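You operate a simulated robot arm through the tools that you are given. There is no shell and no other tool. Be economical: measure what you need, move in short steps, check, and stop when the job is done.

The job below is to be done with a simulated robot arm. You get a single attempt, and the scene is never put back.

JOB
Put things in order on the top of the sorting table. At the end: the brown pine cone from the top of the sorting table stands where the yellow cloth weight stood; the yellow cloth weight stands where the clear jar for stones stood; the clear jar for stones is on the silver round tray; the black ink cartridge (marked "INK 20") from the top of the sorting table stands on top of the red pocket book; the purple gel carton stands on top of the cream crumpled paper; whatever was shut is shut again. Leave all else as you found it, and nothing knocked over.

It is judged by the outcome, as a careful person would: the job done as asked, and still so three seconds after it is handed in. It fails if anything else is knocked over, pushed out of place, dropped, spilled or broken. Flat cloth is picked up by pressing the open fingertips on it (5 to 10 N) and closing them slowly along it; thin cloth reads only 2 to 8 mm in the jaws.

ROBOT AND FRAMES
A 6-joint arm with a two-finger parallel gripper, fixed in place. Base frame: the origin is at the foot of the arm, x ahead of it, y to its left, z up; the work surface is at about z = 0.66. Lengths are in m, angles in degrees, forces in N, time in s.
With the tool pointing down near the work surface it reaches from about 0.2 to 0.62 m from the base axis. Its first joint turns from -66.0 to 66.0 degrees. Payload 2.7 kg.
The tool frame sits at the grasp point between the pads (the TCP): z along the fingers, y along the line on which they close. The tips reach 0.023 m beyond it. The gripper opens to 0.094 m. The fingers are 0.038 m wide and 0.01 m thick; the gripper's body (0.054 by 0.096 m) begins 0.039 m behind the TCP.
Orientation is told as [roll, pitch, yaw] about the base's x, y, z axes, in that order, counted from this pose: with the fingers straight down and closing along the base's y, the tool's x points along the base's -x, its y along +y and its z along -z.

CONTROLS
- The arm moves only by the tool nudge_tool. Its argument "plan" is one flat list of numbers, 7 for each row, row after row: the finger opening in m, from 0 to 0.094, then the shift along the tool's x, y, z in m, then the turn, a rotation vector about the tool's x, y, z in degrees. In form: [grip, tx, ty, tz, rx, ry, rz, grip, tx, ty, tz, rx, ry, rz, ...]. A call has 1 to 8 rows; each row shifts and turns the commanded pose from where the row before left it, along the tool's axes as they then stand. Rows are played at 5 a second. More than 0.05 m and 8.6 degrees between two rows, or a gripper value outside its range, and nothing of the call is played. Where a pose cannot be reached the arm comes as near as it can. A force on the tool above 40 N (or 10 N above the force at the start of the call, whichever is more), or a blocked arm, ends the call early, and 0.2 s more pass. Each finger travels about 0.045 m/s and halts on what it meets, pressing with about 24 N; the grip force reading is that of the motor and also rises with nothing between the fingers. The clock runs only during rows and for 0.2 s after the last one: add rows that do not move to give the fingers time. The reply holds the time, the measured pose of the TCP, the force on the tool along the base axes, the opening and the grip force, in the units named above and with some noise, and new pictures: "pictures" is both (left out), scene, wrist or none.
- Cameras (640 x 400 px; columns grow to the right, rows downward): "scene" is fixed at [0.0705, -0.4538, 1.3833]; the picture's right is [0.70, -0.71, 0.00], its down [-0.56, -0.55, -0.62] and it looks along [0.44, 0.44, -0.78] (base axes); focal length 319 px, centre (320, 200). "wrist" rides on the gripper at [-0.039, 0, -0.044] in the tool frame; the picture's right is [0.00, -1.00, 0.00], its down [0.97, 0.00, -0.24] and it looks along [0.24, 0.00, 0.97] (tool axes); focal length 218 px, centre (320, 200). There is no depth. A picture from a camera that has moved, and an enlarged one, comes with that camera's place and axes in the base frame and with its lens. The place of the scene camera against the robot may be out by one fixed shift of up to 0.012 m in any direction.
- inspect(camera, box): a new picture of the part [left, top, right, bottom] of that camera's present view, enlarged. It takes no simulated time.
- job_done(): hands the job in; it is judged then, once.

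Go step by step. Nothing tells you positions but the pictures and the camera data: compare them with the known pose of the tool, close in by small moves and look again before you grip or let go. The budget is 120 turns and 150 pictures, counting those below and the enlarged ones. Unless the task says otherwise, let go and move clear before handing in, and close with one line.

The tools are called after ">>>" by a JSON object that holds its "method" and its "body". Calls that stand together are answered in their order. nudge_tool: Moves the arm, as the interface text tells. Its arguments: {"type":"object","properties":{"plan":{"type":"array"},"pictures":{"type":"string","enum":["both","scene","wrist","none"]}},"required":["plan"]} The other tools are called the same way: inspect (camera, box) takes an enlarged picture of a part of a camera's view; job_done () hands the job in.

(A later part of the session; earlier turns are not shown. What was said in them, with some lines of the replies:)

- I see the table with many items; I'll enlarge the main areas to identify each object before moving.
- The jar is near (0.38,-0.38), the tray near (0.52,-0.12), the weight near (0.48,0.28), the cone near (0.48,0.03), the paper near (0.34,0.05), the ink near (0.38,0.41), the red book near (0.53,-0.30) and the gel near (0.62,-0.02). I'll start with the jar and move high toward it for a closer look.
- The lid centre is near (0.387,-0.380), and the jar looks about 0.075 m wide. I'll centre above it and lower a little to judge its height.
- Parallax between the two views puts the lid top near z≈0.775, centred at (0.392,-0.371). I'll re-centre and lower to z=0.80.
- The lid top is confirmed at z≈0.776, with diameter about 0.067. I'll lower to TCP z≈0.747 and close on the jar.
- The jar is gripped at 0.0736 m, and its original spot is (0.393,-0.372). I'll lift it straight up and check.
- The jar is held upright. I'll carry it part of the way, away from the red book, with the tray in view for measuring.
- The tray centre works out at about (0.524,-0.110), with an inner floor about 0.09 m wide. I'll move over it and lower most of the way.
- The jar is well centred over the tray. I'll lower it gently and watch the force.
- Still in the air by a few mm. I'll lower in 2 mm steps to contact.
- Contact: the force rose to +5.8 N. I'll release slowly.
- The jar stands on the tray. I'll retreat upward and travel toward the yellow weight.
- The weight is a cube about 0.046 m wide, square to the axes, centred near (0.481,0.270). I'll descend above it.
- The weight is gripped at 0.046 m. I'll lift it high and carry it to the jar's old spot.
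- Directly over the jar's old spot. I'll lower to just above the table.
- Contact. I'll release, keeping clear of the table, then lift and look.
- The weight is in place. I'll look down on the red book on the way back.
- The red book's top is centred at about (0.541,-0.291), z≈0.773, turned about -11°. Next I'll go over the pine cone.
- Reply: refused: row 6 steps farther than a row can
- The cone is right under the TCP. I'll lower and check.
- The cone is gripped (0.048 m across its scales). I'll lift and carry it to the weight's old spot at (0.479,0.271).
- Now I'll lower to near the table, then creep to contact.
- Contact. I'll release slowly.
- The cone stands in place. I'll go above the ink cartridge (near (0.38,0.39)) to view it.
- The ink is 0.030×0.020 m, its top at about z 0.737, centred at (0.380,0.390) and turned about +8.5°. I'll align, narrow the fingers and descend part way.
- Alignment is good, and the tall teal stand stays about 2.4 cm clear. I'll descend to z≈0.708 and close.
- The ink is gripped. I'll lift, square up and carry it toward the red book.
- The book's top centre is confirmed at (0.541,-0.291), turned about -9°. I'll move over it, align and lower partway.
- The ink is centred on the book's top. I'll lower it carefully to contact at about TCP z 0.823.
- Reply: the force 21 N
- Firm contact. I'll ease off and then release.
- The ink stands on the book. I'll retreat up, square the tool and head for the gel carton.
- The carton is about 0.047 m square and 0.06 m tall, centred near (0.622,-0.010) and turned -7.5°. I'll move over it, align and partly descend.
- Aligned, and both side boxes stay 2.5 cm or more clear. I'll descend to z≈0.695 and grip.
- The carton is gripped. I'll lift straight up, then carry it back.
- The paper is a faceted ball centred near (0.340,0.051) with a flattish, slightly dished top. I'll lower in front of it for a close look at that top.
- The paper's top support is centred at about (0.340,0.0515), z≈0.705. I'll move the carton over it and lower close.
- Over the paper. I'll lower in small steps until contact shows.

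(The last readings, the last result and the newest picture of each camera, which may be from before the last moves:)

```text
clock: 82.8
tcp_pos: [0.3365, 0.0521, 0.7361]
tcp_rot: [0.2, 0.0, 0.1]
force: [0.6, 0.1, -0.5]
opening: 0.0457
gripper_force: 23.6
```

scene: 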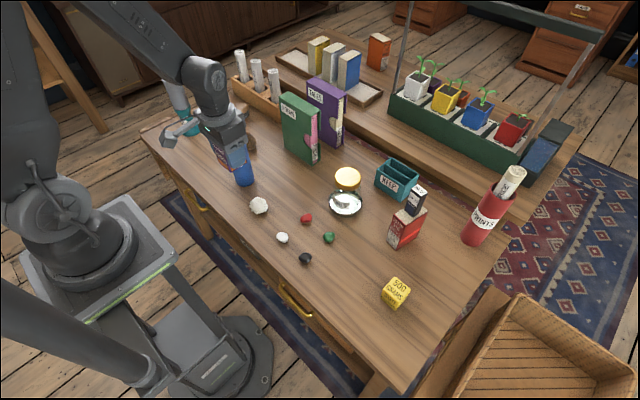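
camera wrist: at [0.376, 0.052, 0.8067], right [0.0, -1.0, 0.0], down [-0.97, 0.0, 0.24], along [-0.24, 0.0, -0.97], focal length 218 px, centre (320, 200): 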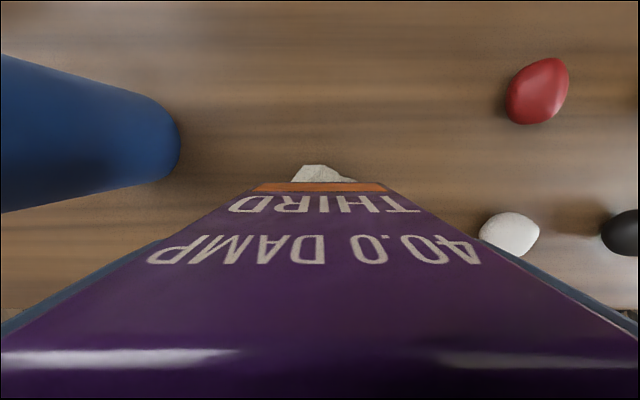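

>>> {"method": "nudge_tool", "body": {"plan": [0.036, 0, 0, 0.001, 0, 0, 0, 0.036, 0, 0, 0.0005, 0, 0, 0, 0.036, 0, 0, 0, 0, 0, 0], "pictures": "none"}}

>>> {"method": "nudge_tool", "body": {"plan": [0.036, 0, 0, 0.001, 0, 0, 0, 0.036, 0, 0, 0.0, 0, 0, 0, 0.036, 0, 0, 0, 0, 0, 0], "pictures": "wrist"}}

>>> {"method": "inspect", "body": {"camera": "scene", "box": [235, 170, 285, 220]}}

```text
clock: 83.6
tcp_pos: [0.3368, 0.0501, 0.7355]
tcp_rot: [0.0, 0.0, 0.1]
force: [0.6, -0.1, -1.6]
opening: 0.046
gripper_force: 24.0
```

```text
clock: 84.4
tcp_pos: [0.3362, 0.0515, 0.7359]
tcp_rot: [0.0, 0.0, 0.0]
force: [-0.7, 0.0, -1.4]
opening: 0.0456
gripper_force: 24.4
camera wrist: at [0.3756, 0.0514, 0.7813], right [0.0, -1.0, 0.0], down [-0.97, 0.0, 0.24], along [-0.24, 0.0, -0.97], focal length 218 px, centre (320, 200)
```

wrist: 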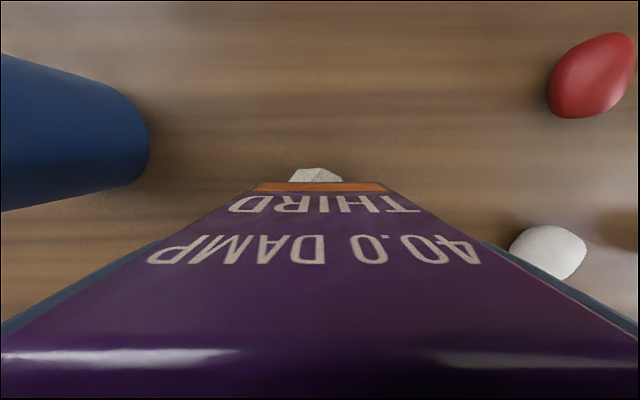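

```text
8.00 times, centred on (260, 195) of scene
camera zoom: at [0.0705, -0.4538, 1.3833], right [0.7, -0.71, 0.0], down [-0.56, -0.55, -0.62], along [0.44, 0.44, -0.78], focal length 2551 px, centre (800, 240)
```

zoom: 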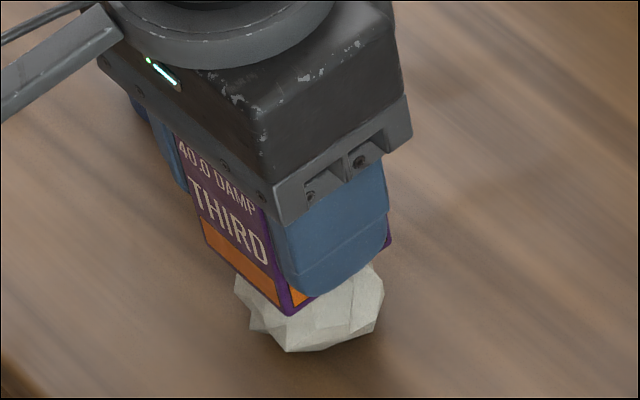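

The carton is still just above the paper and is centred over its top dish in both views. I'll keep creeping down.

>>> {"method": "nudge_tool", "body": {"plan": [0.036, 0, 0, 0.001, 0, 0, 0, 0.036, 0, 0, 0.0005, 0, 0, 0, 0.036, 0, 0, 0, 0, 0, 0], "pictures": "none"}}

>>> {"method": "nudge_tool", "body": {"plan": [0.036, 0, 0, 0.001, 0, 0, 0, 0.036, 0, 0, 0.0005, 0, 0, 0, 0.036, 0, 0, 0, 0, 0, 0], "pictures": "none"}}

```text
clock: 85.2
tcp_pos: [0.3371, 0.0498, 0.7345]
tcp_rot: [0.1, 0.0, 0.0]
force: [0.5, -0.1, -1.3]
opening: 0.0459
gripper_force: 24.1
```

```text
clock: 86.0
tcp_pos: [0.337, 0.0513, 0.7321]
tcp_rot: [0.0, 0.0, 0.1]
force: [-0.9, -0.6, 1.5]
opening: 0.0456
gripper_force: 24.1
```

>>> {"method": "nudge_tool", "body": {"plan": [0.036, 0, 0, 0.0004, 0, 0, 0, 0.036, 0, 0, 0.0, 0, 0, 0, 0.036, 0, 0, 0, 0, 0, 0], "pictures": "none"}}

>>> {"method": "inspect", "body": {"camera": "scene", "box": [235, 170, 285, 220]}}

>>> {"method": "inspect", "body": {"camera": "wrist", "box": [220, 120, 420, 245]}}

```text
clock: 86.8
tcp_pos: [0.3373, 0.0516, 0.7321]
tcp_rot: [0.0, -0.1, 0.1]
force: [-1.1, 0.1, 6.9]
opening: 0.0457
gripper_force: 23.8
```

```text
8.00 times, centred on (260, 195) of scene
camera zoom: at [0.0704, -0.4538, 1.3833], right [0.7, -0.71, 0.0], down [-0.56, -0.55, -0.62], along [0.44, 0.44, -0.78], focal length 2551 px, centre (800, 240)
```

zoom: 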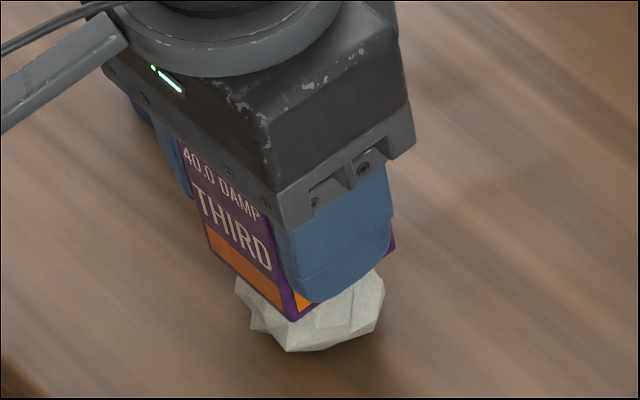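

```text
3.20 times, centred on (320, 182) of wrist
camera zoom: at [0.3764, 0.0512, 0.7776], right [0.0, -1.0, 0.0], down [-0.97, 0.0, 0.24], along [-0.24, 0.0, -0.97], focal length 698 px, centre (320, 256)
```

zoom: 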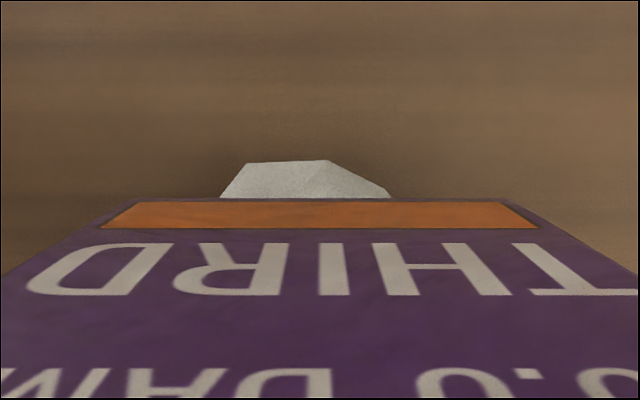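

Contact at about 7 N. I'll ease off slightly and open just a hair, to see whether the carton stays level.

>>> {"method": "nudge_tool", "body": {"plan": [0.036, 0, 0, -0.0005, 0, 0, 0, 0.046, 0, 0, 0, 0, 0, 0, 0.047, 0, 0, 0, 0, 0, 0, 0.048, 0, 0, 0, 0, 0, 0, 0.048, 0, 0, 0, 0, 0, 0], "pictures": "wrist"}}

>>> {"method": "inspect", "body": {"camera": "scene", "box": [235, 170, 285, 220]}}

```text
clock: 88.0
tcp_pos: [0.338, 0.0523, 0.7325]
tcp_rot: [0.1, 0.0, 0.1]
force: [0.6, 0.2, 1.1]
opening: 0.048
gripper_force: 0.1
camera wrist: at [0.3765, 0.0511, 0.7784], right [0.0, -1.0, 0.0], down [-0.97, 0.0, 0.24], along [-0.24, 0.0, -0.97], focal length 218 px, centre (320, 200)
```

wrist: 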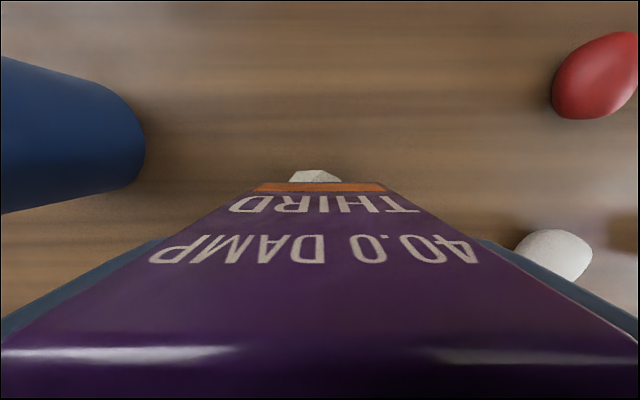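

```text
8.00 times, centred on (260, 195) of scene
camera zoom: at [0.0705, -0.4538, 1.3833], right [0.7, -0.71, 0.0], down [-0.56, -0.55, -0.62], along [0.44, 0.44, -0.78], focal length 2551 px, centre (800, 240)
```

zoom: 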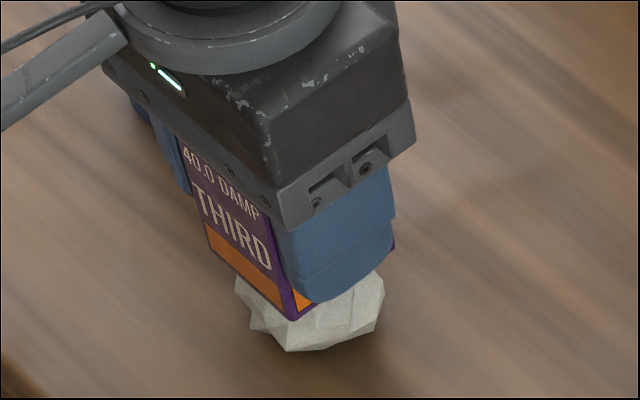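

Both views look unchanged with the pads free. I'll open to 0.054 and wait.

>>> {"method": "nudge_tool", "body": {"plan": [0.05, 0, 0, 0, 0, 0, 0, 0.052, 0, 0, 0, 0, 0, 0, 0.054, 0, 0, 0, 0, 0, 0, 0.054, 0, 0, 0, 0, 0, 0, 0.054, 0, 0, 0, 0, 0, 0, 0.054, 0, 0, 0, 0, 0, 0], "pictures": "wrist"}}

>>> {"method": "inspect", "body": {"camera": "scene", "box": [235, 170, 285, 220]}}

```text
clock: 89.4
tcp_pos: [0.3369, 0.0514, 0.7321]
tcp_rot: [0.1, 0.0, 0.1]
force: [-0.3, -0.1, 0.8]
opening: 0.0538
gripper_force: 0.0
camera wrist: at [0.3765, 0.0511, 0.7783], right [0.0, -1.0, 0.0], down [-0.97, 0.0, 0.24], along [-0.24, 0.0, -0.97], focal length 218 px, centre (320, 200)
```

wrist: 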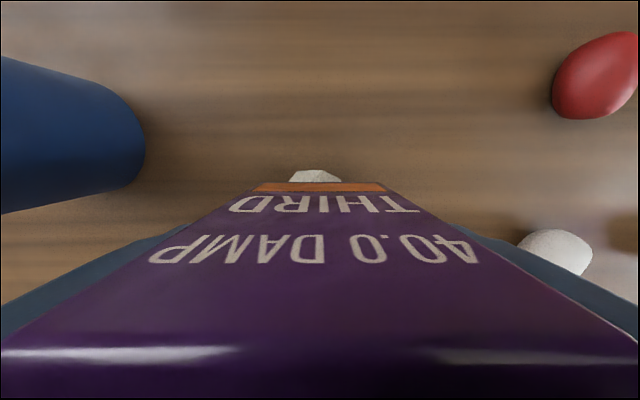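

```text
8.00 times, centred on (260, 195) of scene
camera zoom: at [0.0705, -0.4538, 1.3833], right [0.7, -0.71, 0.0], down [-0.56, -0.55, -0.62], along [0.44, 0.44, -0.78], focal length 2551 px, centre (800, 240)
```

zoom: 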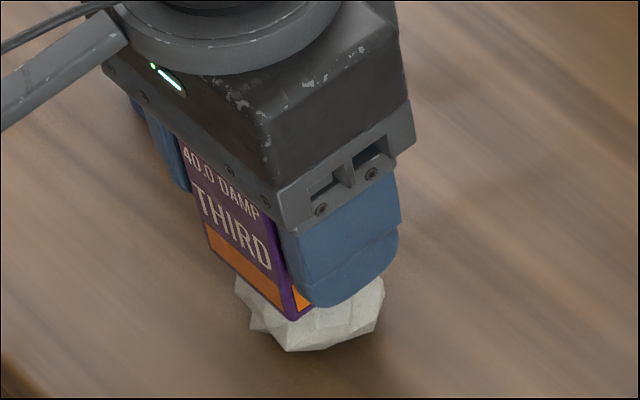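

The carton stands by itself. I'll open fully and rise straight up.

>>> {"method": "nudge_tool", "body": {"plan": [0.065, 0, 0, 0, 0, 0, 0, 0.08, 0, 0, 0, 0, 0, 0, 0.08, 0, 0, -0.01, 0, 0, 0, 0.08, 0, 0, -0.025, 0, 0, 0, 0.08, 0, 0, -0.04, 0, 0, 0, 0.08, 0, 0, -0.045, 0, 0, 0, 0.08, 0, 0, -0.045, 0, 0, 0, 0.08, 0, 0, -0.02, 0, 0, 0]}}

>>> {"method": "nudge_tool", "body": {"plan": [0.08, 0, 0, -0.03, 0, 0, 0, 0.08, 0, 0, 0, 0, 0, 0, 0.08, 0, 0, 0, 0, 0, 0, 0.08, 0, 0, 0, 0, 0, 0, 0.08, 0, 0, 0, 0, 0, 0, 0.08, 0, 0, 0, 0, 0, 0, 0.08, 0, 0, 0, 0, 0, 0, 0.08, 0, 0, 0, 0, 0, 0]}}

>>> {"method": "inspect", "body": {"camera": "scene", "box": [210, 140, 330, 230]}}

```text
clock: 91.2
tcp_pos: [0.3389, 0.0509, 0.9164]
tcp_rot: [0.0, -0.1, 0.1]
force: [-0.2, 0.4, 0.4]
opening: 0.0799
gripper_force: 0.1
camera wrist: at [0.377, 0.0505, 0.9618], right [0.0, -1.0, 0.0], down [-0.97, 0.0, 0.24], along [-0.24, 0.0, -0.97], focal length 218 px, centre (320, 200)
```

scene: 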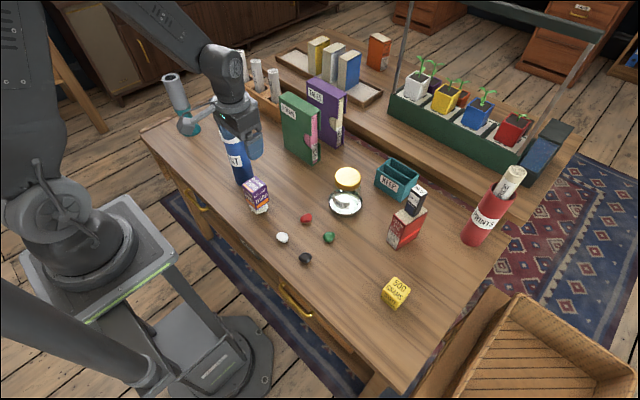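
wrist: 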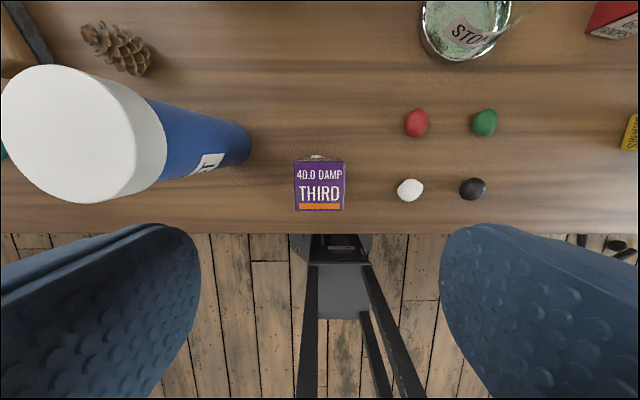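

```text
clock: 93.0
tcp_pos: [0.3384, 0.0508, 0.9448]
tcp_rot: [0.0, 0.0, 0.2]
force: [-0.2, -0.3, -0.5]
opening: 0.0799
gripper_force: 0.1
camera wrist: at [0.377, 0.0507, 0.9908], right [0.0, -1.0, 0.0], down [-0.97, 0.0, 0.24], along [-0.24, 0.0, -0.97], focal length 218 px, centre (320, 200)
```

scene: 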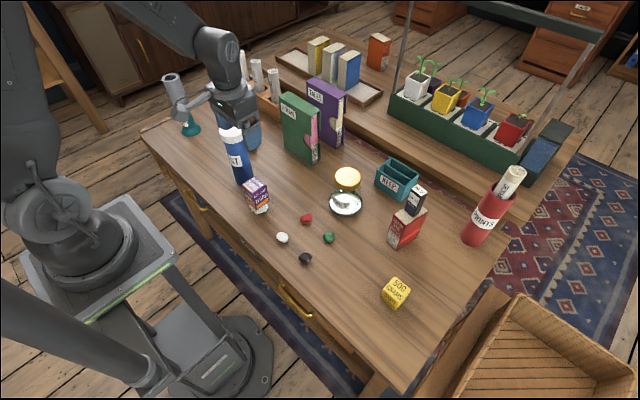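
wrist: 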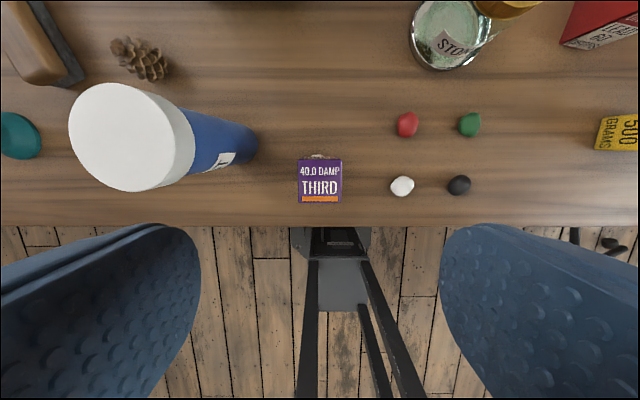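

```text
4.44 times, centred on (270, 185) of scene
camera zoom: at [0.0705, -0.4538, 1.3833], right [0.7, -0.71, 0.0], down [-0.56, -0.55, -0.62], along [0.44, 0.44, -0.78], focal length 1417 px, centre (542, 267)
```

zoom: 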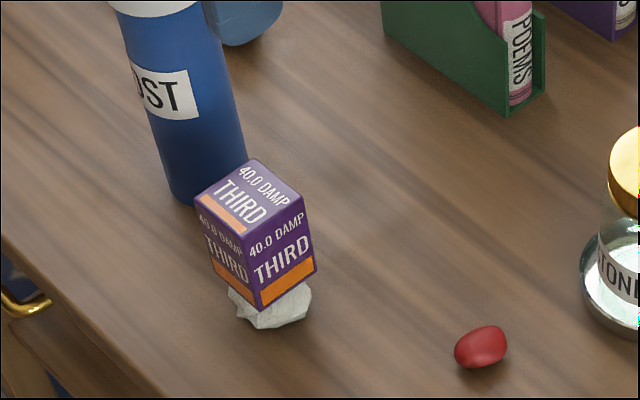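

Everything is in its place: the cone, weight, jar on tray, ink on book and gel carton on paper all stand still and upright. The gripper is empty and clear, so I'm handing in.

>>> {"method": "job_done", "body": {}}

```text
The job is handed in.
```

The job is handed in with all five items where you asked. The jar's lid stayed on, nothing else had to be opened, and I saw nothing else disturbed.
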